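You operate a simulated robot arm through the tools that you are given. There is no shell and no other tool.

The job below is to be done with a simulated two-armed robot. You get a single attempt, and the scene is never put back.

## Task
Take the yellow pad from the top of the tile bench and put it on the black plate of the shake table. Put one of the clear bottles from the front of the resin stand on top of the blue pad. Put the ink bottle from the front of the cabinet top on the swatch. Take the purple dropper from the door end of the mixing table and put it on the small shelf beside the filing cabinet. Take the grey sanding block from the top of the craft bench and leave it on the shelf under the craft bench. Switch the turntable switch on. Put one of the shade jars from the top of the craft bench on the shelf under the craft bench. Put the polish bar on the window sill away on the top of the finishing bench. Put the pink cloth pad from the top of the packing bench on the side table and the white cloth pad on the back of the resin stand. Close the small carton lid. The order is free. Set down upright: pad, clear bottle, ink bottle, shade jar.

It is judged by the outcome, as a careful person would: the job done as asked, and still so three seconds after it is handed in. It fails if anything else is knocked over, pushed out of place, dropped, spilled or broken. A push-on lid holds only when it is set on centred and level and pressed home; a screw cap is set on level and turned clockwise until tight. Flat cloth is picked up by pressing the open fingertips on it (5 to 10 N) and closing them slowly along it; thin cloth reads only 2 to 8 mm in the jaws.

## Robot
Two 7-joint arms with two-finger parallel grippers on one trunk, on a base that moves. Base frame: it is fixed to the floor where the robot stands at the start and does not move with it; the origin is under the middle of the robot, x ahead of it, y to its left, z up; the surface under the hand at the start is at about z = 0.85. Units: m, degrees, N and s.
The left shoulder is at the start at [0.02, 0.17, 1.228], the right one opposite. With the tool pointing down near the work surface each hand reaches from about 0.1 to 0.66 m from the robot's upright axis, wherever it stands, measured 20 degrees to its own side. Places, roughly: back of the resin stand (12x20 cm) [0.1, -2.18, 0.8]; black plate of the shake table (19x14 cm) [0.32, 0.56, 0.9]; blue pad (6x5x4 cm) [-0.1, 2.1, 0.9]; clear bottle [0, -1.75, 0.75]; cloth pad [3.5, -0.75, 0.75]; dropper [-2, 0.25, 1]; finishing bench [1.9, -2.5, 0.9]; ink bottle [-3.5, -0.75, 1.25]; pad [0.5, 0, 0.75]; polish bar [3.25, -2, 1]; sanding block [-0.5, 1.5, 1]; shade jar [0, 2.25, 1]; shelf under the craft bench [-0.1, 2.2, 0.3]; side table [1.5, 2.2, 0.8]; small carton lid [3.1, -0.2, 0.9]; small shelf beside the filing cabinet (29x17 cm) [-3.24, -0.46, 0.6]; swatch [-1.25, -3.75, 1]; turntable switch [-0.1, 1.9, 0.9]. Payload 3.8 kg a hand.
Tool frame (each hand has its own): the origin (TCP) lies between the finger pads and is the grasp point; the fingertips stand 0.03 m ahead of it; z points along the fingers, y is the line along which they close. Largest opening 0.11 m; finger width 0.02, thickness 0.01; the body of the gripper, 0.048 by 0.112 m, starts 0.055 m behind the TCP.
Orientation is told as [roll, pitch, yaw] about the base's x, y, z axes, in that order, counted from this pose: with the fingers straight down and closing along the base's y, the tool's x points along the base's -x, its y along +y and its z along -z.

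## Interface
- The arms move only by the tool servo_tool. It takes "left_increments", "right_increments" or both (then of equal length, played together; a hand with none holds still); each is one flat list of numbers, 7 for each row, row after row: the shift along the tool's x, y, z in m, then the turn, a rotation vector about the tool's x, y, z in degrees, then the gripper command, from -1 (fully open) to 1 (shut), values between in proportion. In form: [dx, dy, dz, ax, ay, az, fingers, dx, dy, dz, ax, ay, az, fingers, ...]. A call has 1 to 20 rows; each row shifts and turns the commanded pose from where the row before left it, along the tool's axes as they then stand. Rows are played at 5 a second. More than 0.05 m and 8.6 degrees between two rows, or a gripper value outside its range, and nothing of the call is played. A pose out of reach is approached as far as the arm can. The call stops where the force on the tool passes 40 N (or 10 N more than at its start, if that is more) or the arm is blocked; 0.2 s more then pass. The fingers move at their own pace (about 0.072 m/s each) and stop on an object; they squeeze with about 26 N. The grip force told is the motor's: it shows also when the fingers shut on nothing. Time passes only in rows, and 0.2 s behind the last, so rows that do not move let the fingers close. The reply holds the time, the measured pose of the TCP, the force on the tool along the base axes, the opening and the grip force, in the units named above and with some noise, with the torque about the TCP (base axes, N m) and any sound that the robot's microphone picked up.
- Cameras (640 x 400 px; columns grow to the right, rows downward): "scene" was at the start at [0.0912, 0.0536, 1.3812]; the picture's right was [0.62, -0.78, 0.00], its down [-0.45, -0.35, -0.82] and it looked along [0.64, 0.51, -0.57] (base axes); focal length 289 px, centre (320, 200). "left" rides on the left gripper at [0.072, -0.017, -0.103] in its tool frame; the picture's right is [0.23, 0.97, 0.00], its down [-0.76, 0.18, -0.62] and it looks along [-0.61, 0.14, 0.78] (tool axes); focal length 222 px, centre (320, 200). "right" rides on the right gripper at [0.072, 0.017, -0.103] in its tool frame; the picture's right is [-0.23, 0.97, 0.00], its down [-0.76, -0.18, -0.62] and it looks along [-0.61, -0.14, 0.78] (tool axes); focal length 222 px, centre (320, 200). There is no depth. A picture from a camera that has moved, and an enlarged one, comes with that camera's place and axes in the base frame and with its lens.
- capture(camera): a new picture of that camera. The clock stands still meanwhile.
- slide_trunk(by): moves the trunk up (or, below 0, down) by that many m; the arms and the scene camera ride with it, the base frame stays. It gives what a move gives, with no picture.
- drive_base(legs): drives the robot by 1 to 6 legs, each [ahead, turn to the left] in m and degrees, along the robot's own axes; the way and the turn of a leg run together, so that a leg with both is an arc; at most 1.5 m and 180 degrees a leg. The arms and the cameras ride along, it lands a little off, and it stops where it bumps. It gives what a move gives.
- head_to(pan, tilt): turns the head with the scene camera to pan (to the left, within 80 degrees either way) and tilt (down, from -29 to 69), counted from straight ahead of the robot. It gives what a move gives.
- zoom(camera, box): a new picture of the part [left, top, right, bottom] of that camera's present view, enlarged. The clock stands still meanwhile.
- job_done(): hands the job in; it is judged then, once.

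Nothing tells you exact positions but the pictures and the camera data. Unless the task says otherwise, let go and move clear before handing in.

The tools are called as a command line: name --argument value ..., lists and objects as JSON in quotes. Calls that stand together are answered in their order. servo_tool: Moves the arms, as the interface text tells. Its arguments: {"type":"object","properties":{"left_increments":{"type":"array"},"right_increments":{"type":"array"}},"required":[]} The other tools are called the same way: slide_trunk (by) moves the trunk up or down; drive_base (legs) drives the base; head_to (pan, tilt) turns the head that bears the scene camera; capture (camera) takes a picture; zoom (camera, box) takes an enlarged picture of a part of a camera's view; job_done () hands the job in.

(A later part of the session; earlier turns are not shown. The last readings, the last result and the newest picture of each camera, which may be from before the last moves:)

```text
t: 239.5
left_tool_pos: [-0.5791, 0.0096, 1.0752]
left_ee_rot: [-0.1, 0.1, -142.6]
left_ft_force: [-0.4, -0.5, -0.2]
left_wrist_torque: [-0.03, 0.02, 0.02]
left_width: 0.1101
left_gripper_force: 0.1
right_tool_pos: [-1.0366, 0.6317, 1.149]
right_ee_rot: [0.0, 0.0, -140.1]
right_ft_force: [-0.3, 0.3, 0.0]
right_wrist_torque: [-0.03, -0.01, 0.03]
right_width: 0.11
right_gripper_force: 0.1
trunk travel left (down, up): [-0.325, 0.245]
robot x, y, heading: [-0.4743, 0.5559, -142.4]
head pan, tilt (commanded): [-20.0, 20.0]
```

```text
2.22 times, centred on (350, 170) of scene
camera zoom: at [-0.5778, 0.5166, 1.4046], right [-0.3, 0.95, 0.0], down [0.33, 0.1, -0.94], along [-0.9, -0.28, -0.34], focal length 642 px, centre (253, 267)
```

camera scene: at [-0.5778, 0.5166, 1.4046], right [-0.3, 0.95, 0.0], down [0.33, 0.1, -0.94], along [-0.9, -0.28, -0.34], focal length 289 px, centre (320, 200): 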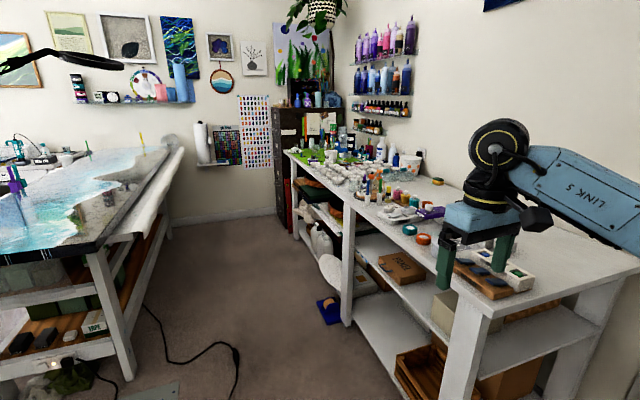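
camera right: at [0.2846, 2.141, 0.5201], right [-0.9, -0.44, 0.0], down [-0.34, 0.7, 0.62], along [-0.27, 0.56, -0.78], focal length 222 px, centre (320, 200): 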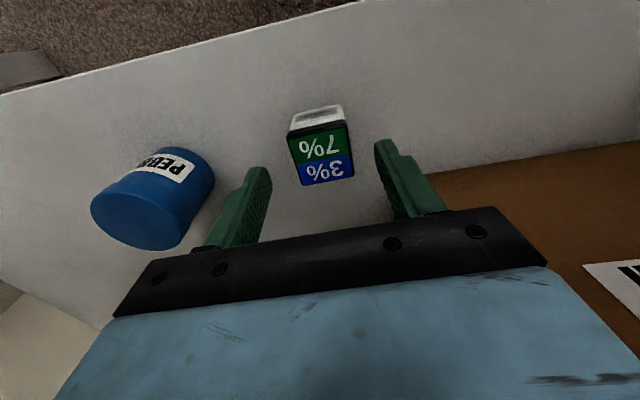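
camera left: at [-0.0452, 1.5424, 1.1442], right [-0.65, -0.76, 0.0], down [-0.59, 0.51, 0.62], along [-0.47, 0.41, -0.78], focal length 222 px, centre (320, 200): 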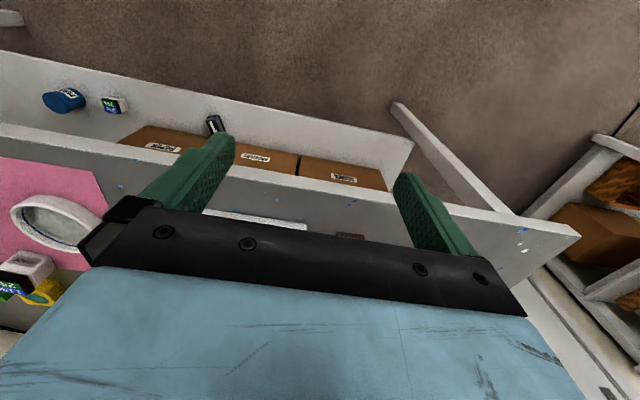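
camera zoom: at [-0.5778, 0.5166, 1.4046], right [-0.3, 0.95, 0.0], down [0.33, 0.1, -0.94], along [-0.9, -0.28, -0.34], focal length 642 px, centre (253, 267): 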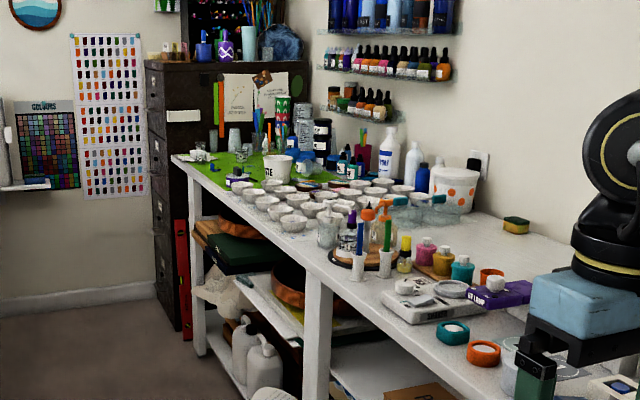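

I see the mixing table along the wall and the filing cabinet at its far end. I drive closer and face the table to find the purple dropper.

drive_base --legs '[[0, -1.6], [1.0, 0], [0, -60]]'

head_to --pan 0 --tilt 30

capture --camera "scene"

```text
t: 247.7
left_tool_pos: [-1.8161, -0.1594, 1.0744]
left_ee_rot: [-0.1, 0.2, 153.4]
left_ft_force: [0.3, -0.2, 0.8]
left_wrist_torque: [0.02, -0.01, -0.01]
left_width: 0.1099
left_gripper_force: 0.1
right_tool_pos: [-1.4562, 0.5249, 1.1482]
right_ee_rot: [0.0, 0.0, 155.8]
right_ft_force: [0.0, 1.1, -0.2]
right_wrist_torque: [0.0, -0.03, -0.02]
right_width: 0.1102
right_gripper_force: 0.1
trunk travel left (down, up): [-0.325, 0.245]
robot x, y, heading: [-1.278, -0.0137, 153.8]
head pan, tilt (commanded): [-20.0, 20.0]
```

```text
t: 248.5
left_tool_pos: [-1.8167, -0.1591, 1.0743]
left_ee_rot: [-0.2, 0.2, 153.5]
left_ft_force: [0.0, 0.2, -0.2]
left_wrist_torque: [0.02, -0.03, 0.0]
left_width: 0.1097
left_gripper_force: 0.1
right_tool_pos: [-1.4579, 0.5243, 1.1488]
right_ee_rot: [0.0, 0.0, 155.8]
right_ft_force: [0.5, 0.1, 0.9]
right_wrist_torque: [0.0, 0.02, 0.01]
right_width: 0.1097
right_gripper_force: 0.0
trunk travel left (down, up): [-0.325, 0.245]
robot x, y, heading: [-1.272, -0.0121, 153.6]
head pan, tilt (commanded): [0.0, 30.0]
```

```text
taken
camera scene: at [-1.3753, 0.0359, 1.3886], right [0.45, 0.9, 0.0], down [0.45, -0.22, -0.87], along [-0.78, 0.39, -0.5], focal length 289 px, centre (320, 200)
```

scene: 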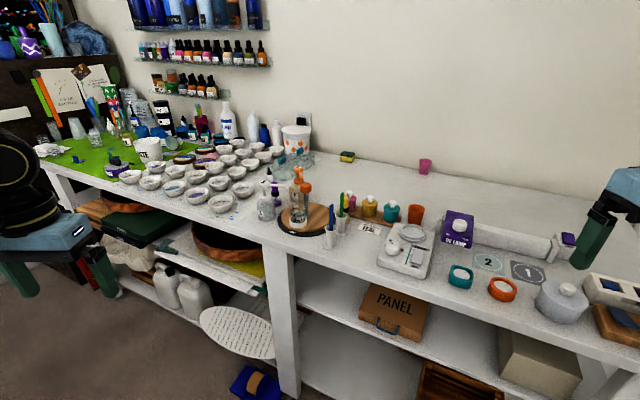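

zoom --camera "scene" --box '[230, 140, 430, 270]'

zoom --camera "scene" --box '[40, 80, 280, 220]'

zoom --camera "scene" --box '[400, 190, 640, 340]'

```text
3.08 times, centred on (330, 205) of scene
camera zoom: at [-1.3753, 0.0359, 1.3886], right [0.45, 0.9, 0.0], down [0.45, -0.22, -0.87], along [-0.78, 0.39, -0.5], focal length 890 px, centre (289, 185)
```

zoom: 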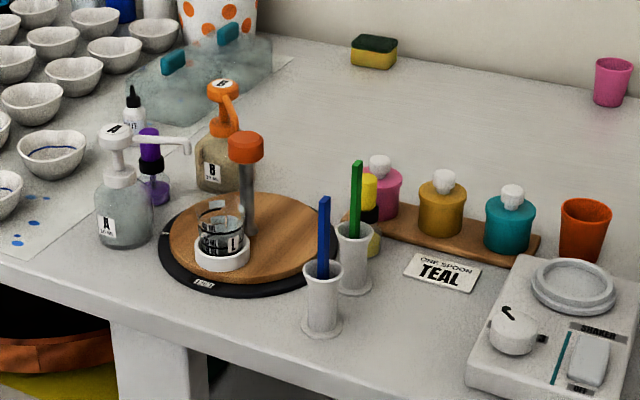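

```text
2.67 times, centred on (160, 150) of scene
camera zoom: at [-1.3753, 0.0359, 1.3886], right [0.45, 0.9, 0.0], down [0.45, -0.22, -0.87], along [-0.78, 0.39, -0.5], focal length 771 px, centre (747, 333)
```

zoom: 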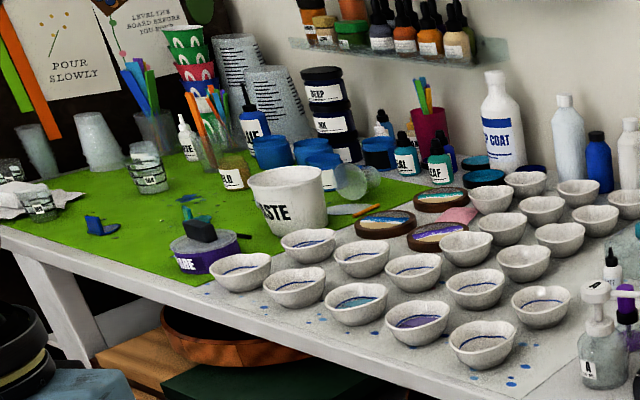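

```text
2.67 times, centred on (520, 265) of scene
camera zoom: at [-1.3753, 0.0359, 1.3886], right [0.45, 0.9, 0.0], down [0.45, -0.22, -0.87], along [-0.78, 0.39, -0.5], focal length 771 px, centre (-213, 27)
```

zoom: 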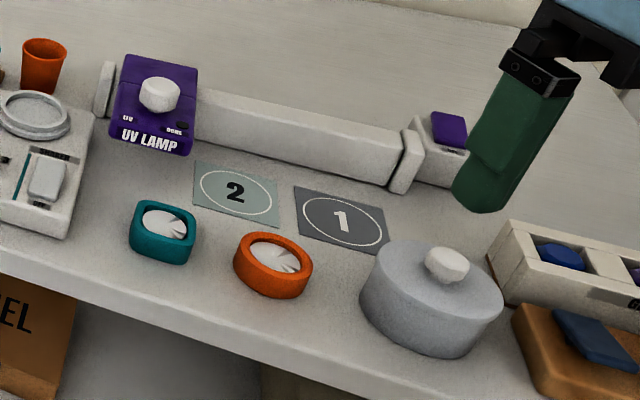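

I can see the purple dropper: a small upright bottle with a violet bulb next to pump bottle A, at about (-2.17, 0.28). I tuck the left hand in a little and move along the table to face it.

servo_tool --left_increments '[0, -0.03, -0.03, 0, 0, 0, -1, 0, -0.03, -0.03, 0, 0, 0, -1]'

drive_base --legs '[[0, 62], [0.43, 0], [0, -90], [0.15, 0]]'

head_to --pan 0 --tilt 38

capture --camera "scene"

```text
t: 249.1
left_tool_pos: [-1.7897, -0.1051, 1.1352]
left_ee_rot: [0.0, 0.2, 153.3]
left_ft_force: [0.0, -0.3, 0.5]
left_wrist_torque: [-0.03, -0.01, 0.0]
left_width: 0.1099
left_gripper_force: 0.0
right_tool_pos: [-1.4577, 0.5254, 1.1491]
right_ee_rot: [0.1, -0.1, 155.8]
right_ft_force: [0.3, -0.4, -0.2]
right_wrist_torque: [-0.04, -0.03, 0.02]
right_width: 0.1103
right_gripper_force: 0.0
trunk travel left (down, up): [-0.325, 0.245]
robot x, y, heading: [-1.2762, -0.0134, 153.7]
head pan, tilt (commanded): [0.0, 30.0]
```

```text
t: 259.3
left_tool_pos: [-2.2006, 0.0308, 1.1325]
left_ee_rot: [-0.1, 0.2, 124.0]
left_ft_force: [-0.6, 0.0, -0.8]
left_wrist_torque: [-0.02, -0.03, 0.01]
left_width: 0.1102
left_gripper_force: 0.1
right_tool_pos: [-1.6033, 0.4174, 1.1483]
right_ee_rot: [0.0, 0.0, 126.6]
right_ft_force: [0.6, 0.4, 0.3]
right_wrist_torque: [0.03, -0.03, 0.01]
right_width: 0.11
right_gripper_force: 0.2
trunk travel left (down, up): [-0.325, 0.245]
robot x, y, heading: [-1.7064, -0.1388, 124.4]
head pan, tilt (commanded): [0.0, 30.0]
```

```text
t: 260.0
left_tool_pos: [-2.2016, 0.0283, 1.1338]
left_ee_rot: [-0.1, 0.2, 124.2]
left_ft_force: [0.0, 0.2, -0.7]
left_wrist_torque: [0.0, -0.03, -0.01]
left_width: 0.1101
left_gripper_force: 0.1
right_tool_pos: [-1.6028, 0.4167, 1.1479]
right_ee_rot: [0.0, 0.0, 126.6]
right_ft_force: [-0.3, 0.3, -0.2]
right_wrist_torque: [0.01, -0.01, -0.05]
right_width: 0.1099
right_gripper_force: 0.1
trunk travel left (down, up): [-0.325, 0.245]
robot x, y, heading: [-1.7075, -0.1412, 124.7]
head pan, tilt (commanded): [0.0, 38.0]
```

```text
taken
camera scene: at [-1.7672, -0.0533, 1.3763], right [0.83, 0.56, 0.0], down [0.35, -0.51, -0.79], along [-0.45, 0.65, -0.62], focal length 289 px, centre (320, 200)
```

scene: 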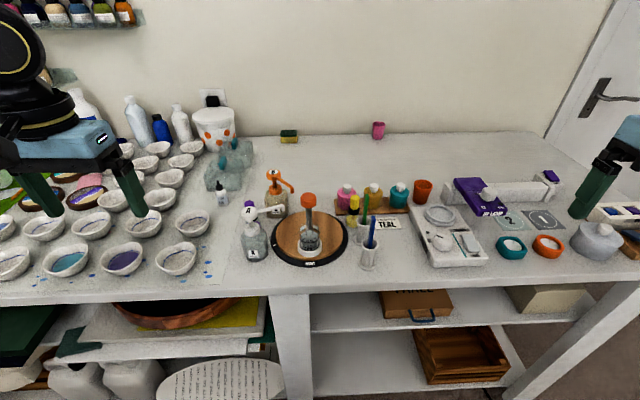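

zoom --camera "scene" --box '[190, 150, 330, 280]'

zoom --camera "scene" --box '[320, 160, 460, 280]'

```text
3.08 times, centred on (260, 215) of scene
camera zoom: at [-1.7672, -0.0533, 1.3763], right [0.83, 0.56, 0.0], down [0.35, -0.51, -0.79], along [-0.45, 0.65, -0.62], focal length 890 px, centre (505, 154)
```

zoom: 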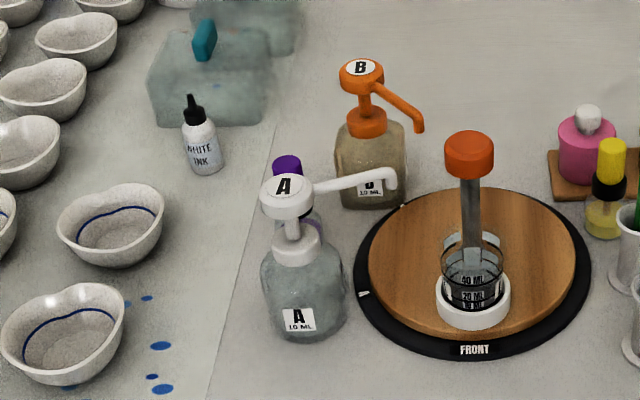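

```text
3.33 times, centred on (390, 220) of scene
camera zoom: at [-1.7672, -0.0533, 1.3763], right [0.83, 0.56, 0.0], down [0.35, -0.51, -0.79], along [-0.45, 0.65, -0.62], focal length 964 px, centre (87, 133)
```

zoom: 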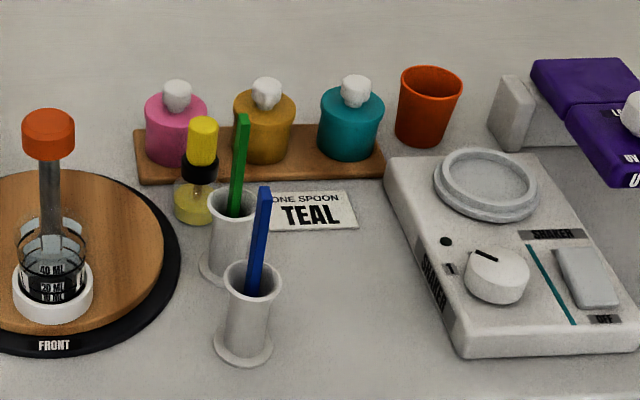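

The dropper stands right behind pump bottle A, with pump B and the white ink bottle near it. It is about 7 cm tall, so I'll take it by its bulb from above. I drive in a little and put the left hand over it, high up.

drive_base --legs '[[0, 1.5], [0.12, 0]]'

capture --camera "scene"

capture --camera "left"

```text
t: 261.6
left_tool_pos: [-2.2753, 0.1135, 1.1334]
left_ee_rot: [-0.1, 0.3, 125.6]
left_ft_force: [-0.6, 0.2, -1.0]
left_wrist_torque: [-0.04, -0.02, -0.04]
left_width: 0.1101
left_gripper_force: 0.0
right_tool_pos: [-1.6883, 0.5168, 1.1472]
right_ee_rot: [0.1, 0.0, 128.1]
right_ft_force: [-1.1, 0.7, 0.1]
right_wrist_torque: [-0.02, 0.01, -0.02]
right_width: 0.1099
right_gripper_force: 0.1
trunk travel left (down, up): [-0.325, 0.245]
robot x, y, heading: [-1.7787, -0.0437, 126.0]
head pan, tilt (commanded): [0.0, 38.0]
```

```text
taken
camera scene: at [-1.8398, 0.0423, 1.3761], right [0.81, 0.59, 0.0], down [0.36, -0.5, -0.79], along [-0.46, 0.64, -0.62], focal length 289 px, centre (320, 200)
```

scene: 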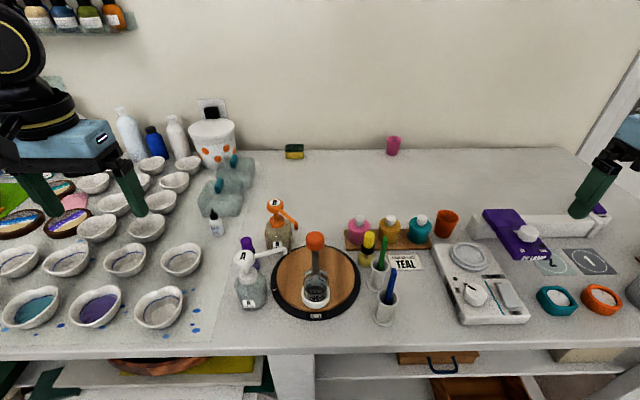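

```text
taken
camera left: at [-2.2197, 0.0643, 1.2382], right [-0.66, -0.75, 0.0], down [-0.59, 0.52, 0.62], along [-0.47, 0.41, -0.78], focal length 222 px, centre (320, 200)
```

left: 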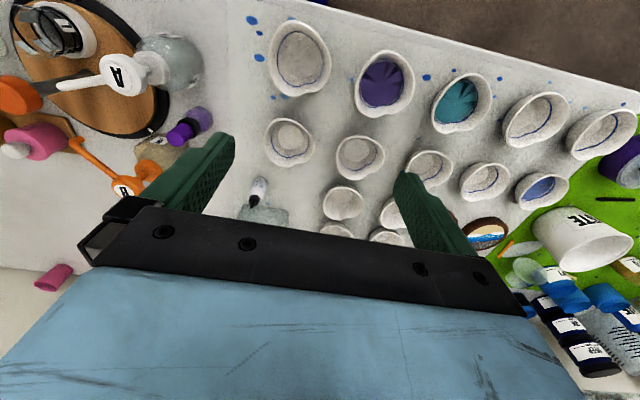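

servo_tool --left_increments '[-0.02, -0.0407, 0, 0, 0, 0, -0.3, -0.02, -0.0407, 0, 0, 0, 0, -0.3, -0.02, -0.0407, 0, 0, 0, 0, -0.3, -0.02, -0.0407, 0, 0, 0, 0, -0.3, 0, 0, 0.03, 0, 0, 0, -0.3, 0, 0, 0, 0, 0, 0, -0.3]'

capture --camera "left"

zoom --camera "scene" --box '[180, 120, 340, 300]'

```text
t: 263.0
left_tool_pos: [-2.1875, 0.2708, 1.1063]
left_ee_rot: [-0.1, 0.1, 125.6]
left_ft_force: [-0.3, 0.4, 0.0]
left_wrist_torque: [-0.02, -0.03, -0.01]
left_width: 0.0716
left_gripper_force: 0.2
right_tool_pos: [-1.6868, 0.5165, 1.1469]
right_ee_rot: [0.0, 0.0, 128.1]
right_ft_force: [0.5, -0.1, 0.2]
right_wrist_torque: [-0.01, -0.01, 0.04]
right_width: 0.1097
right_gripper_force: 0.0
trunk travel left (down, up): [-0.325, 0.245]
robot x, y, heading: [-1.7788, -0.044, 126.0]
head pan, tilt (commanded): [0.0, 38.0]
```

```text
taken
camera left: at [-2.132, 0.2221, 1.2098], right [-0.66, -0.75, 0.0], down [-0.59, 0.52, 0.62], along [-0.47, 0.41, -0.78], focal length 222 px, centre (320, 200)
```

left: 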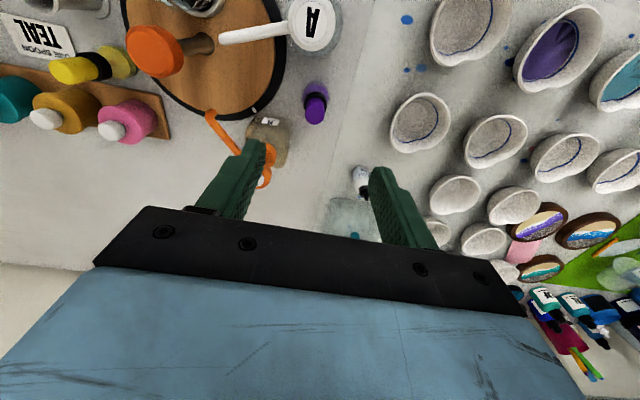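

```text
2.22 times, centred on (260, 210) of scene
camera zoom: at [-1.8384, 0.0416, 1.3762], right [0.81, 0.59, 0.0], down [0.36, -0.5, -0.79], along [-0.46, 0.64, -0.62], focal length 642 px, centre (453, 178)
```

zoom: 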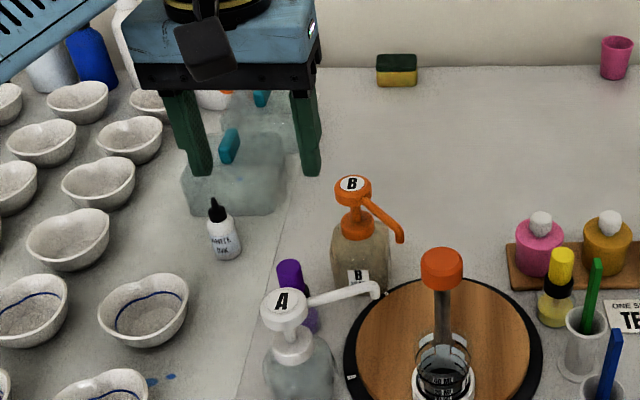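

The measurements agree: dropper bulb at (-2.183, 0.273), top at 0.97; pump B is close on the right. I turn the hand 25° so the right finger stays clear of pump B and the wrist camera stays clear of pump A.

servo_tool --left_increments '[0, -0.005, 0, 0, 0, 8.4, -0.1, 0, 0, 0, 0, 0, 8.3, -0.1, 0, 0, 0, 0, 0, 8.3, -0.1, 0, 0, 0, 0, 0, 0, -0.1]'

capture --camera "left"

zoom --camera "scene" --box '[180, 120, 340, 300]'

```text
t: 264.0
left_tool_pos: [-2.1857, 0.2731, 1.1049]
left_ee_rot: [-0.1, 0.1, 100.5]
left_ft_force: [0.4, 0.3, 0.1]
left_wrist_torque: [0.01, 0.02, 0.01]
left_width: 0.0606
left_gripper_force: 0.1
right_tool_pos: [-1.6867, 0.5162, 1.1482]
right_ee_rot: [0.0, 0.0, 128.2]
right_ft_force: [0.1, -0.3, -0.3]
right_wrist_torque: [-0.02, 0.0, -0.02]
right_width: 0.1101
right_gripper_force: 0.1
trunk travel left (down, up): [-0.325, 0.245]
robot x, y, heading: [-1.7806, -0.0441, 126.0]
head pan, tilt (commanded): [0.0, 38.0]
```

```text
taken
camera left: at [-2.1547, 0.2062, 1.2085], right [-0.92, -0.4, 0.0], down [-0.32, 0.72, 0.62], along [-0.25, 0.57, -0.78], focal length 222 px, centre (320, 200)
```

left: 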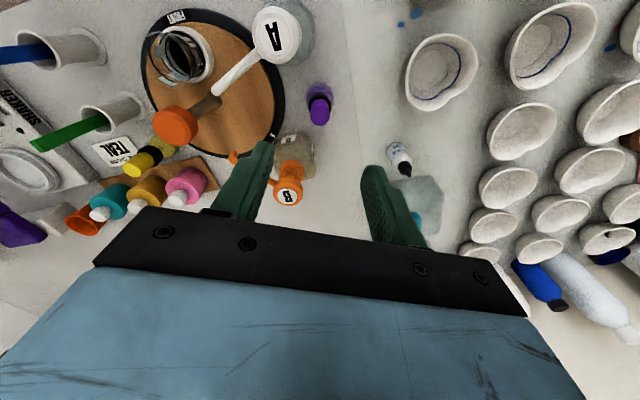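

```text
2.22 times, centred on (260, 210) of scene
camera zoom: at [-1.8391, 0.0411, 1.3762], right [0.81, 0.59, 0.0], down [0.36, -0.5, -0.79], along [-0.46, 0.64, -0.62], focal length 642 px, centre (453, 178)
```

zoom: 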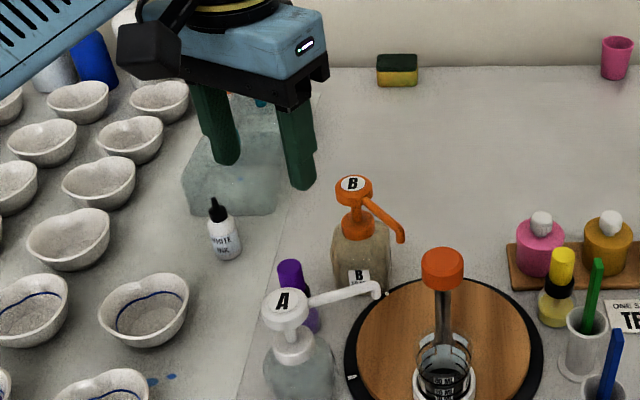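

zoom --camera "left" --box '[220, 0, 420, 220]'

```text
1.82 times, centred on (320, 110) of left
camera zoom: at [-2.1547, 0.2062, 1.2085], right [-0.92, -0.4, 0.0], down [-0.32, 0.72, 0.62], along [-0.25, 0.57, -0.78], focal length 404 px, centre (320, 364)
```

zoom: 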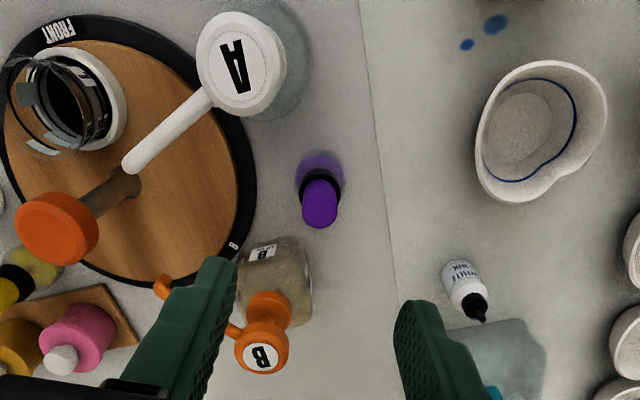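

Aligned within 2 mm, with a clear gap to pump B. I go down around the bulb.

servo_tool --left_increments '[0, 0, 0.04, 0, 0, 0, -0.1, 0, 0, 0.04, 0, 0, 0, -0.1, 0, 0, 0.03, 0, 0, 0, -0.1, 0, 0, 0.02, 0, 0, 0, -0.1, 0, 0, 0.009, 0, 0, 0, -0.1, 0, 0, 0, 0, 0, 0, -0.1]'

zoom --camera "left" --box '[220, 40, 420, 260]'

zoom --camera "scene" --box '[200, 170, 320, 310]'

```text
t: 265.4
left_tool_pos: [-2.1838, 0.2753, 0.9636]
left_ee_rot: [-0.1, 0.1, 100.7]
left_ft_force: [-1.6, -0.7, 0.2]
left_wrist_torque: [-0.02, 0.0, -0.01]
left_width: 0.0603
left_gripper_force: 0.0
right_tool_pos: [-1.6861, 0.5157, 1.1476]
right_ee_rot: [0.0, 0.0, 128.2]
right_ft_force: [0.1, 0.1, -0.8]
right_wrist_torque: [0.03, -0.01, 0.0]
right_width: 0.11
right_gripper_force: 0.0
trunk travel left (down, up): [-0.325, 0.245]
robot x, y, heading: [-1.7766, -0.0466, 125.9]
head pan, tilt (commanded): [0.0, 38.0]
```

```text
1.82 times, centred on (320, 150) of left
camera zoom: at [-2.1539, 0.2072, 1.068], right [-0.92, -0.4, 0.0], down [-0.32, 0.72, 0.62], along [-0.25, 0.57, -0.78], focal length 404 px, centre (320, 291)
```

zoom: 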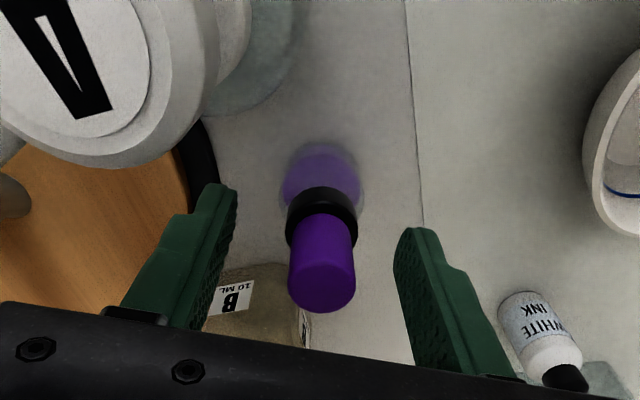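

```text
2.86 times, centred on (260, 240) of scene
camera zoom: at [-1.839, 0.0412, 1.3762], right [0.81, 0.59, 0.0], down [0.36, -0.5, -0.79], along [-0.46, 0.64, -0.62], focal length 826 px, centre (491, 86)
```

zoom: 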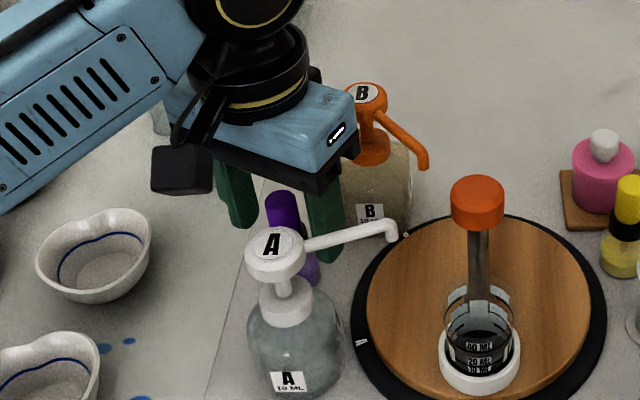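

servo_tool --left_increments '[0, 0, 0, 0, 0, 0, 0.3, 0, 0, 0, 0, 0, 0, 0.6, 0, 0, 0, 0, 0, 0, 1, 0, 0, 0, 0, 0, 0, 1, 0, 0, 0, 0, 0, 0, 1, 0, 0, -0.01, 0, 0, 0, 1, 0, 0, -0.02, 0, 0, 0, 1, 0, 0, -0.03, 0, 0, 0, 1]'

zoom --camera "left" --box '[220, 40, 420, 260]'

zoom --camera "scene" --box '[200, 150, 320, 290]'

```text
t: 267.2
left_tool_pos: [-2.1829, 0.2751, 1.0258]
left_ee_rot: [-0.1, 0.1, 100.6]
left_ft_force: [0.6, -0.3, -0.3]
left_wrist_torque: [0.03, -0.04, -0.02]
left_width: 0.0229
left_gripper_force: 26.3
right_tool_pos: [-1.6863, 0.5148, 1.1495]
right_ee_rot: [0.0, -0.1, 128.0]
right_ft_force: [0.7, 0.3, -0.1]
right_wrist_torque: [0.0, 0.01, 0.0]
right_width: 0.1097
right_gripper_force: 0.0
trunk travel left (down, up): [-0.325, 0.245]
robot x, y, heading: [-1.7785, -0.0448, 125.6]
head pan, tilt (commanded): [0.0, 38.0]
```

```text
1.82 times, centred on (320, 150) of left
camera zoom: at [-2.1533, 0.2076, 1.1301], right [-0.92, -0.4, 0.0], down [-0.32, 0.72, 0.62], along [-0.25, 0.57, -0.78], focal length 404 px, centre (320, 291)
```

zoom: 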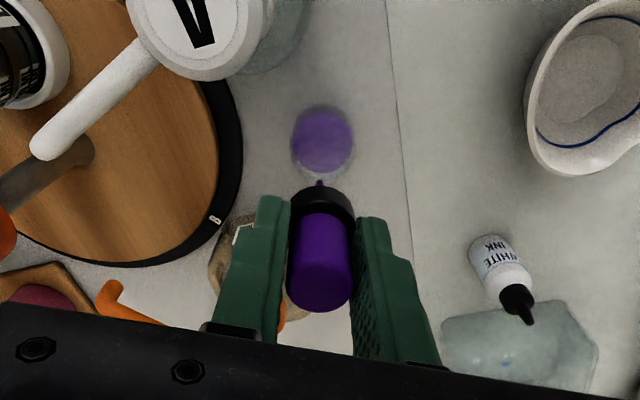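

```text
2.86 times, centred on (260, 220) of scene
camera zoom: at [-1.8388, 0.0413, 1.3762], right [0.81, 0.59, 0.0], down [0.36, -0.5, -0.79], along [-0.46, 0.64, -0.62], focal length 826 px, centre (491, 143)
```

zoom: 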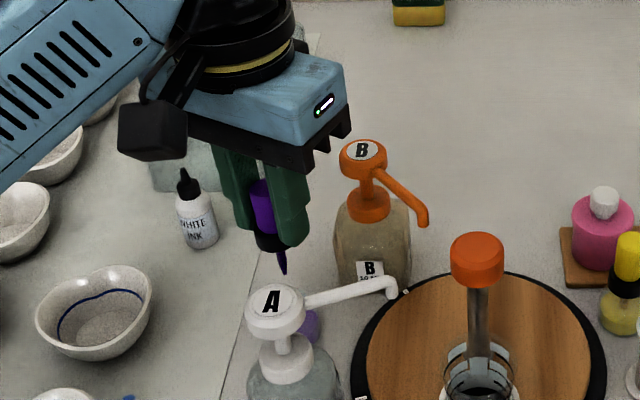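

The dropper came up out of its little jar, and the jar stays upright where it was. I raise the dropper clear and zoom in to see its length.

servo_tool --left_increments '[0, 0, -0.04, 0, 0, 0, 1, 0, 0, -0.04, 0, 0, 0, 1, 0, 0, -0.03, 0, 0, 0, 1]'

zoom --camera "scene" --box '[180, 110, 320, 260]'

drive_base --legs '[[-0.25, 0], [0, 90]]'

head_to --pan -15 --tilt 20

capture --camera "scene"

```text
t: 268.0
left_tool_pos: [-2.1835, 0.2741, 1.1352]
left_ee_rot: [-0.1, 0.3, 100.7]
left_ft_force: [-0.9, -0.2, -0.3]
left_wrist_torque: [-0.02, -0.01, 0.0]
left_width: 0.0229
left_gripper_force: 26.2
right_tool_pos: [-1.6864, 0.5163, 1.1482]
right_ee_rot: [-0.1, -0.1, 128.1]
right_ft_force: [-0.1, 0.1, 0.1]
right_wrist_torque: [0.04, 0.0, 0.02]
right_width: 0.11
right_gripper_force: 0.1
trunk travel left (down, up): [-0.325, 0.245]
robot x, y, heading: [-1.7766, -0.0388, 125.6]
head pan, tilt (commanded): [0.0, 38.0]
```

```text
2.67 times, centred on (250, 185) of scene
camera zoom: at [-1.8386, 0.0411, 1.3762], right [0.81, 0.59, 0.0], down [0.36, -0.5, -0.79], along [-0.46, 0.64, -0.62], focal length 771 px, centre (507, 240)
```

zoom: 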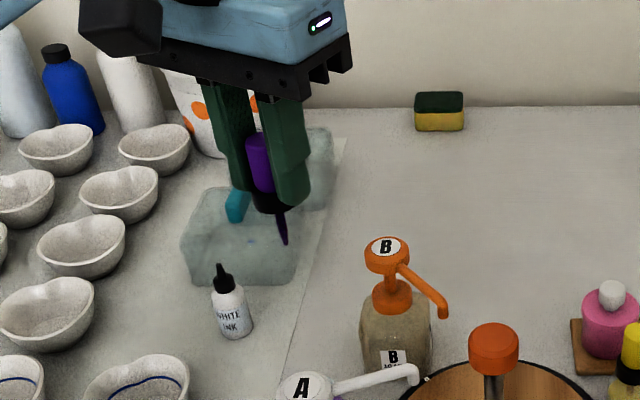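

```text
t: 273.6
left_tool_pos: [-1.9475, -0.656, 1.1346]
left_ee_rot: [-0.1, 0.2, -169.2]
left_ft_force: [-0.5, 0.1, -0.6]
left_wrist_torque: [-0.04, -0.01, 0.02]
left_width: 0.025
left_gripper_force: 26.0
right_tool_pos: [-2.1901, -0.1588, 1.1482]
right_ee_rot: [0.0, 0.0, -141.7]
right_ft_force: [0.1, -0.4, 1.0]
right_wrist_torque: [0.04, 0.0, -0.01]
right_width: 0.1099
right_gripper_force: 0.2
trunk travel left (down, up): [-0.325, 0.245]
robot x, y, heading: [-1.6254, -0.2472, -144.1]
head pan, tilt (commanded): [0.0, 38.0]
```

```text
t: 274.4
left_tool_pos: [-1.9463, -0.6556, 1.1349]
left_ee_rot: [-0.1, 0.1, -169.2]
left_ft_force: [1.0, 0.6, -0.2]
left_wrist_torque: [-0.02, -0.03, -0.01]
left_width: 0.0247
left_gripper_force: 26.4
right_tool_pos: [-2.1891, -0.1592, 1.1484]
right_ee_rot: [0.1, 0.0, -141.8]
right_ft_force: [-0.7, 0.6, -0.4]
right_wrist_torque: [0.0, 0.0, 0.02]
right_width: 0.1096
right_gripper_force: 0.0
trunk travel left (down, up): [-0.325, 0.245]
robot x, y, heading: [-1.6259, -0.2462, -143.8]
head pan, tilt (commanded): [-15.0, 20.0]
```

```text
taken
camera scene: at [-1.7316, -0.2951, 1.4046], right [-0.36, 0.93, 0.0], down [0.32, 0.12, -0.94], along [-0.88, -0.34, -0.34], focal length 289 px, centre (320, 200)
```

scene: 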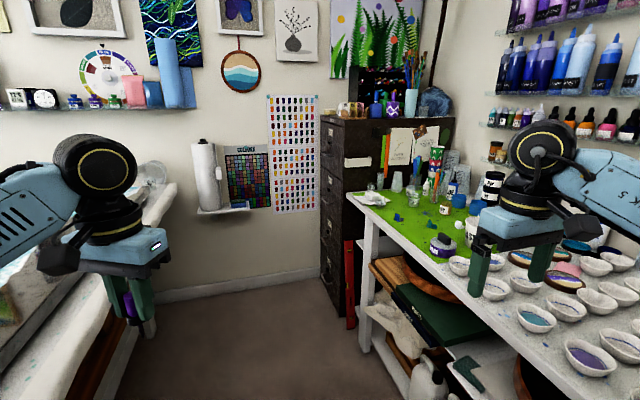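

zoom --camera "scene" --box '[310, 180, 470, 340]'

zoom --camera "scene" --box '[310, 60, 470, 180]'

```text
2.50 times, centred on (390, 260) of scene
camera zoom: at [-1.7316, -0.2951, 1.4046], right [-0.36, 0.93, 0.0], down [0.32, 0.12, -0.94], along [-0.88, -0.34, -0.34], focal length 723 px, centre (145, 50)
```

zoom: 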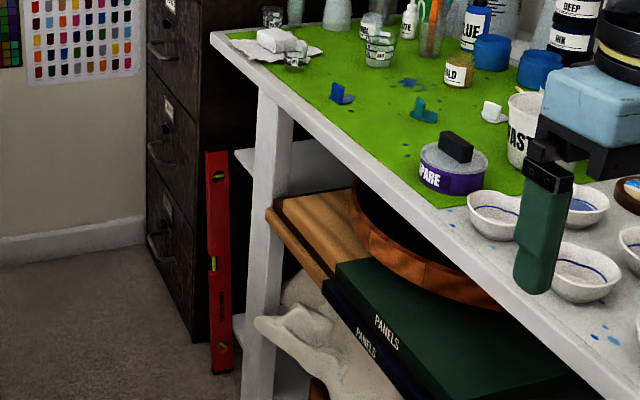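

```text
3.33 times, centred on (390, 120) of scene
camera zoom: at [-1.7316, -0.2951, 1.4046], right [-0.36, 0.93, 0.0], down [0.32, 0.12, -0.94], along [-0.88, -0.34, -0.34], focal length 964 px, centre (87, 467)
```

zoom: 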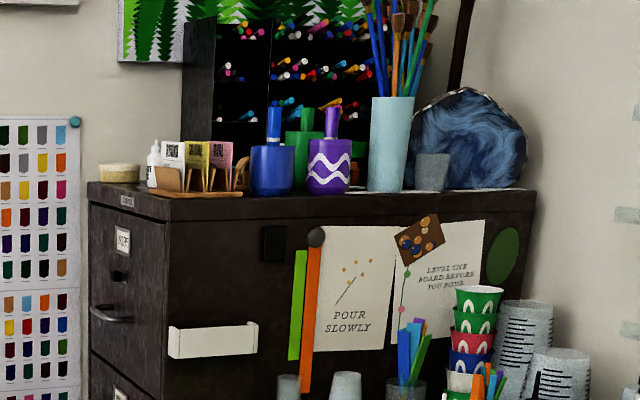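

The cabinet stands past the far end of the table, with the small white shelf between them. I drive closer and face that way to look at both.

drive_base --legs '[[1.0, 0], [0, -70]]'

head_to --pan 25 --tilt 15

capture --camera "scene"

head_to --pan 15 --tilt 45

capture --camera "scene"

```text
t: 282.7
left_tool_pos: [-2.9326, -0.6862, 1.1363]
left_ee_rot: [-0.1, 0.2, 120.8]
left_ft_force: [0.0, -0.8, 0.8]
left_wrist_torque: [-0.03, -0.03, 0.0]
left_width: 0.0247
left_gripper_force: 26.3
right_tool_pos: [-2.5499, -0.2883, 1.1492]
right_ee_rot: [0.0, 0.0, 148.2]
right_ft_force: [0.3, -0.3, 0.5]
right_wrist_torque: [0.01, -0.04, 0.02]
right_width: 0.1098
right_gripper_force: 0.0
trunk travel left (down, up): [-0.325, 0.245]
robot x, y, heading: [-2.445, -0.8446, 146.0]
head pan, tilt (commanded): [-15.0, 20.0]
```

```text
t: 283.8
left_tool_pos: [-2.9322, -0.6866, 1.1354]
left_ee_rot: [-0.1, 0.1, 120.8]
left_ft_force: [0.0, -0.2, 0.3]
left_wrist_torque: [0.01, -0.02, 0.01]
left_width: 0.0246
left_gripper_force: 26.3
right_tool_pos: [-2.5496, -0.2901, 1.1474]
right_ee_rot: [-0.1, 0.0, 148.3]
right_ft_force: [1.7, 0.5, 0.7]
right_wrist_torque: [0.03, 0.04, 0.01]
right_width: 0.1098
right_gripper_force: 0.1
trunk travel left (down, up): [-0.325, 0.245]
robot x, y, heading: [-2.4423, -0.8465, 146.1]
head pan, tilt (commanded): [25.0, 15.0]
```

```text
taken
camera scene: at [-2.5493, -0.8207, 1.4128], right [0.16, 0.99, 0.0], down [0.26, -0.04, -0.97], along [-0.95, 0.15, -0.26], focal length 289 px, centre (320, 200)
```

scene: 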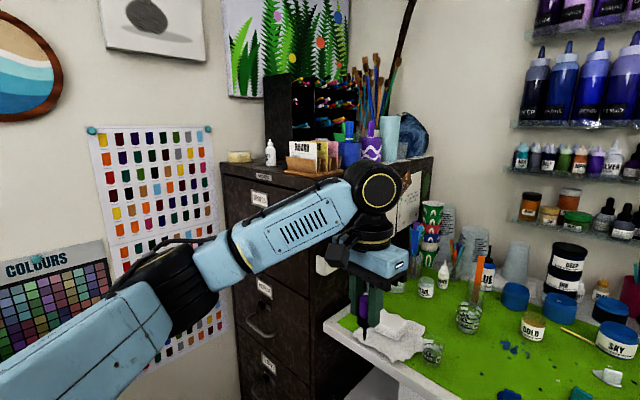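

```text
t: 284.7
left_tool_pos: [-2.9337, -0.6859, 1.136]
left_ee_rot: [0.0, 0.2, 120.9]
left_ft_force: [-0.4, -0.1, -0.4]
left_wrist_torque: [0.0, 0.01, 0.04]
left_width: 0.0251
left_gripper_force: 26.2
right_tool_pos: [-2.5493, -0.2889, 1.1477]
right_ee_rot: [0.0, 0.0, 148.3]
right_ft_force: [0.1, -0.3, 0.2]
right_wrist_torque: [0.0, -0.01, -0.01]
right_width: 0.1098
right_gripper_force: 0.1
trunk travel left (down, up): [-0.325, 0.245]
robot x, y, heading: [-2.4409, -0.8465, 146.1]
head pan, tilt (commanded): [15.0, 45.0]
```

```text
taken
camera scene: at [-2.5339, -0.809, 1.366], right [0.32, 0.95, 0.0], down [0.67, -0.23, -0.71], along [-0.67, 0.23, -0.71], focal length 289 px, centre (320, 200)
```

scene: 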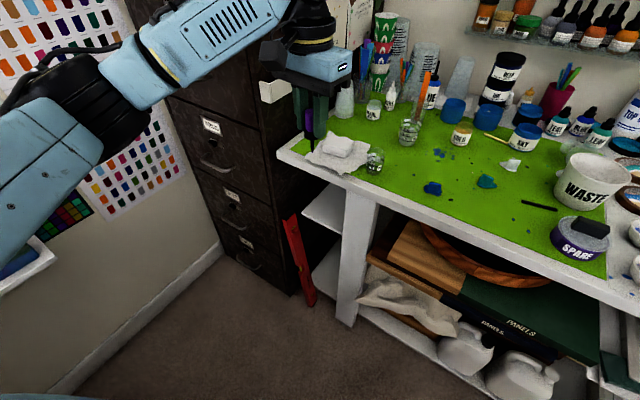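

zoom --camera "scene" --box '[260, 120, 400, 320]'

head_to --pan 25 --tilt 5

zoom --camera "scene" --box '[210, 140, 450, 260]'

```text
2.00 times, centred on (330, 220) of scene
camera zoom: at [-2.5339, -0.809, 1.366], right [0.32, 0.95, 0.0], down [0.67, -0.23, -0.71], along [-0.67, 0.23, -0.71], focal length 578 px, centre (300, 160)
```

zoom: 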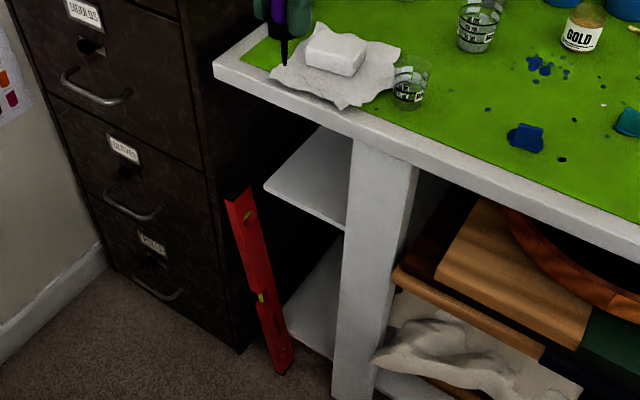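

```text
t: 285.8
left_tool_pos: [-2.933, -0.6859, 1.1361]
left_ee_rot: [-0.1, 0.1, 120.9]
left_ft_force: [-0.1, 0.2, -0.8]
left_wrist_torque: [-0.03, -0.04, 0.01]
left_width: 0.025
left_gripper_force: 25.8
right_tool_pos: [-2.5492, -0.2897, 1.1472]
right_ee_rot: [0.0, 0.0, 148.3]
right_ft_force: [0.0, -0.8, 0.0]
right_wrist_torque: [0.04, 0.03, 0.02]
right_width: 0.1099
right_gripper_force: 0.1
trunk travel left (down, up): [-0.325, 0.245]
robot x, y, heading: [-2.4372, -0.8498, 145.9]
head pan, tilt (commanded): [25.0, 5.0]
```

```text
2.67 times, centred on (330, 200) of scene
camera zoom: at [-2.5477, -0.821, 1.4289], right [0.16, 0.99, 0.0], down [0.09, -0.01, -1.0], along [-0.98, 0.15, -0.09], focal length 771 px, centre (293, 200)
```

zoom: 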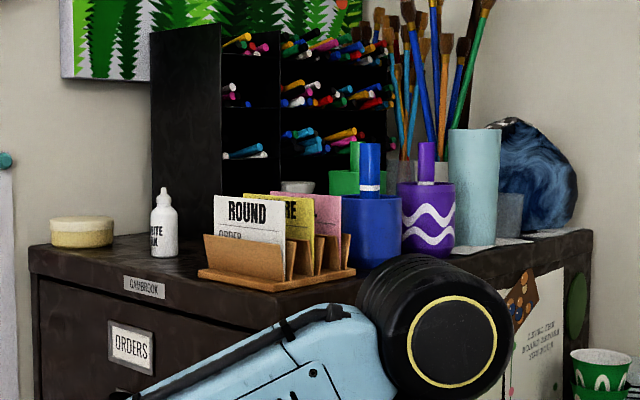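

The ink bottle on the cabinet front is a white "WHITE INK" bottle. The small shelf is in a narrow bay under the table end (front edge near e2 = 1.36, z ≈ 0.6), with a red level leaning in front on its left. I move a bit further along and tuck the right hand in before lowering the trunk.

servo_tool --right_increments '[0.045, 0, 0, 0, 0, 0, -1, 0.045, 0, 0, 0, 0, 0, -1]'

drive_base --legs '[[0, 70], [0.2, 0], [0, -76]]'

head_to --pan 20 --tilt 40

capture --camera "scene"

```text
t: 286.4
left_tool_pos: [-2.9316, -0.687, 1.1358]
left_ee_rot: [0.0, 0.1, 120.8]
left_ft_force: [-0.1, -0.6, 0.2]
left_wrist_torque: [-0.05, 0.02, -0.02]
left_width: 0.0246
left_gripper_force: 26.0
right_tool_pos: [-2.47, -0.3362, 1.1491]
right_ee_rot: [-0.1, 0.0, 148.3]
right_ft_force: [0.1, 0.0, -0.2]
right_wrist_torque: [0.04, 0.0, -0.02]
right_width: 0.1098
right_gripper_force: 0.0
trunk travel left (down, up): [-0.325, 0.245]
robot x, y, heading: [-2.4384, -0.8453, 146.2]
head pan, tilt (commanded): [25.0, 5.0]
```

```text
t: 294.3
left_tool_pos: [-3.0707, -0.7405, 1.1356]
left_ee_rot: [-0.2, 0.2, 113.3]
left_ft_force: [-0.1, 0.6, 0.7]
left_wrist_torque: [0.01, -0.01, 0.0]
left_width: 0.0248
left_gripper_force: 25.9
right_tool_pos: [-2.568, -0.4517, 1.1488]
right_ee_rot: [-0.1, -0.1, 140.9]
right_ft_force: [-0.2, 1.0, 0.6]
right_wrist_torque: [0.02, 0.0, -0.03]
right_width: 0.1099
right_gripper_force: 0.1
trunk travel left (down, up): [-0.325, 0.245]
robot x, y, heading: [-2.6007, -0.9617, 138.7]
head pan, tilt (commanded): [25.0, 5.0]
```

```text
t: 295.3
left_tool_pos: [-3.0702, -0.7391, 1.1354]
left_ee_rot: [-0.1, 0.2, 113.4]
left_ft_force: [-0.3, -0.3, 0.6]
left_wrist_torque: [0.0, -0.02, -0.01]
left_width: 0.025
left_gripper_force: 26.1
right_tool_pos: [-2.567, -0.4513, 1.1484]
right_ee_rot: [0.0, -0.1, 140.8]
right_ft_force: [-0.5, 0.3, 0.0]
right_wrist_torque: [-0.03, -0.01, -0.01]
right_width: 0.11
right_gripper_force: 0.1
trunk travel left (down, up): [-0.325, 0.245]
robot x, y, heading: [-2.6034, -0.9622, 138.7]
head pan, tilt (commanded): [20.0, 40.0]
```

```text
taken
camera scene: at [-2.6972, -0.9176, 1.3733], right [0.36, 0.93, 0.0], down [0.6, -0.23, -0.77], along [-0.71, 0.28, -0.64], focal length 289 px, centre (320, 200)
```

scene: 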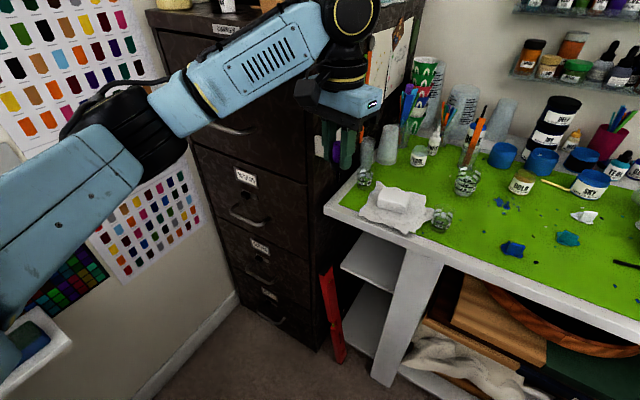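

slide_trunk --by -0.22

capture --camera "scene"

zoom --camera "scene" --box '[260, 180, 460, 400]'

```text
t: 297.6
left_tool_pos: [-3.07, -0.7397, 0.9152]
left_ee_rot: [-0.1, 0.0, 113.3]
left_ft_force: [-0.5, -0.7, 0.8]
left_wrist_torque: [-0.03, -0.01, -0.06]
left_width: 0.0247
left_gripper_force: 26.0
right_tool_pos: [-2.5679, -0.4514, 0.9292]
right_ee_rot: [0.0, 0.0, 140.9]
right_ft_force: [-0.1, 0.8, 0.5]
right_wrist_torque: [0.03, -0.05, 0.0]
right_width: 0.1101
right_gripper_force: 0.1
trunk travel left (down, up): [-0.105, 0.465]
robot x, y, heading: [-2.6039, -0.9609, 138.8]
head pan, tilt (commanded): [20.0, 40.0]
```

```text
taken
camera scene: at [-2.6972, -0.9177, 1.1533], right [0.36, 0.93, 0.0], down [0.6, -0.23, -0.77], along [-0.71, 0.28, -0.64], focal length 289 px, centre (320, 200)
```

scene: 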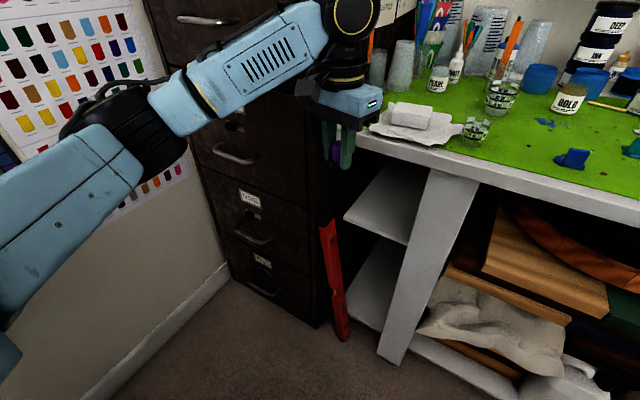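

```text
1.82 times, centred on (360, 290) of scene
camera zoom: at [-2.6972, -0.9177, 1.1533], right [0.36, 0.93, 0.0], down [0.6, -0.23, -0.77], along [-0.71, 0.28, -0.64], focal length 526 px, centre (247, 36)
```

zoom: 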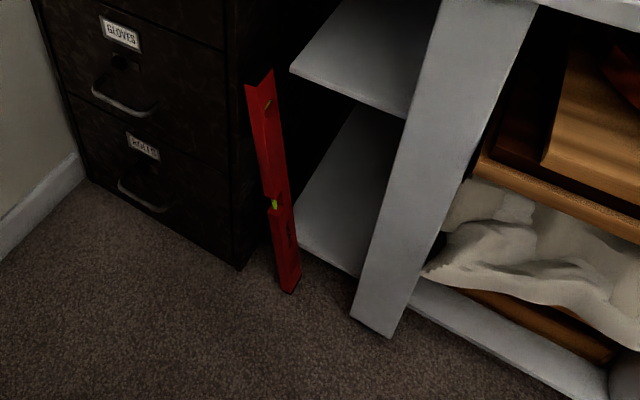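

I have a good view of the bay. I back the hand off slightly, lower it in front of the table, and start tilting the fingers forward.

servo_tool --left_increments '[0, 0, 0, 0, 0, -6.4, 1, 0, 0, 0, 0, 0, -6.3, 1, 0.04, 0, 0, 0, 0, 0, 1, 0.04, 0, 0, 0, 0, 0, 1, 0, 0, 0.043, 0, 0, 0, 1, 0, 0, 0.043, 0, 0, 0, 1, 0, 0, 0.043, 0, 0, 0, 1, 0, 0, 0.043, 0, 0, 0, 1, 0, 0, 0.043, 0, 0, 0, 1]'

servo_tool --left_increments '[0, 0, 0, 0, -8, 0, 1, 0, 0, 0, 0, -8, 0, 1, 0, 0, 0, 0, -8, 0, 1, 0, 0, 0, 0, -8, 0, 1]'

capture --camera "scene"

```text
t: 299.6
left_tool_pos: [-3.0251, -0.8032, 0.7]
left_ee_rot: [-0.1, 0.0, 126.2]
left_ft_force: [-0.9, -0.4, -0.1]
left_wrist_torque: [-0.02, 0.04, -0.02]
left_width: 0.0248
left_gripper_force: 25.8
right_tool_pos: [-2.5684, -0.451, 0.929]
right_ee_rot: [0.0, 0.0, 140.8]
right_ft_force: [-0.1, -1.4, -1.0]
right_wrist_torque: [0.01, 0.02, 0.01]
right_width: 0.1099
right_gripper_force: 0.1
trunk travel left (down, up): [-0.105, 0.465]
robot x, y, heading: [-2.5996, -0.9611, 138.6]
head pan, tilt (commanded): [20.0, 40.0]
```

```text
t: 300.6
left_tool_pos: [-3.0228, -0.8046, 0.7015]
left_ee_rot: [-0.1, -32.0, 126.2]
left_ft_force: [-0.1, -0.2, -0.1]
left_wrist_torque: [0.0, -0.01, -0.01]
left_width: 0.0246
left_gripper_force: 25.9
right_tool_pos: [-2.5675, -0.4515, 0.9286]
right_ee_rot: [0.0, -0.1, 140.9]
right_ft_force: [0.1, 0.7, 0.4]
right_wrist_torque: [0.01, -0.02, 0.0]
right_width: 0.1099
right_gripper_force: 0.0
trunk travel left (down, up): [-0.105, 0.465]
robot x, y, heading: [-2.6009, -0.963, 138.7]
head pan, tilt (commanded): [20.0, 40.0]
```

```text
taken
camera scene: at [-2.6972, -0.9178, 1.1532], right [0.36, 0.93, 0.0], down [0.6, -0.23, -0.77], along [-0.71, 0.28, -0.64], focal length 289 px, centre (320, 200)
```

scene: 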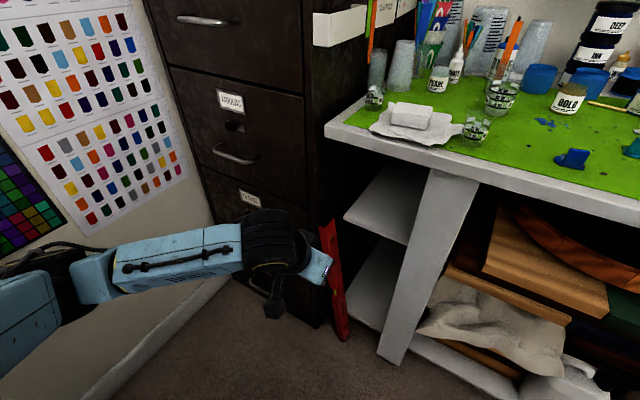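

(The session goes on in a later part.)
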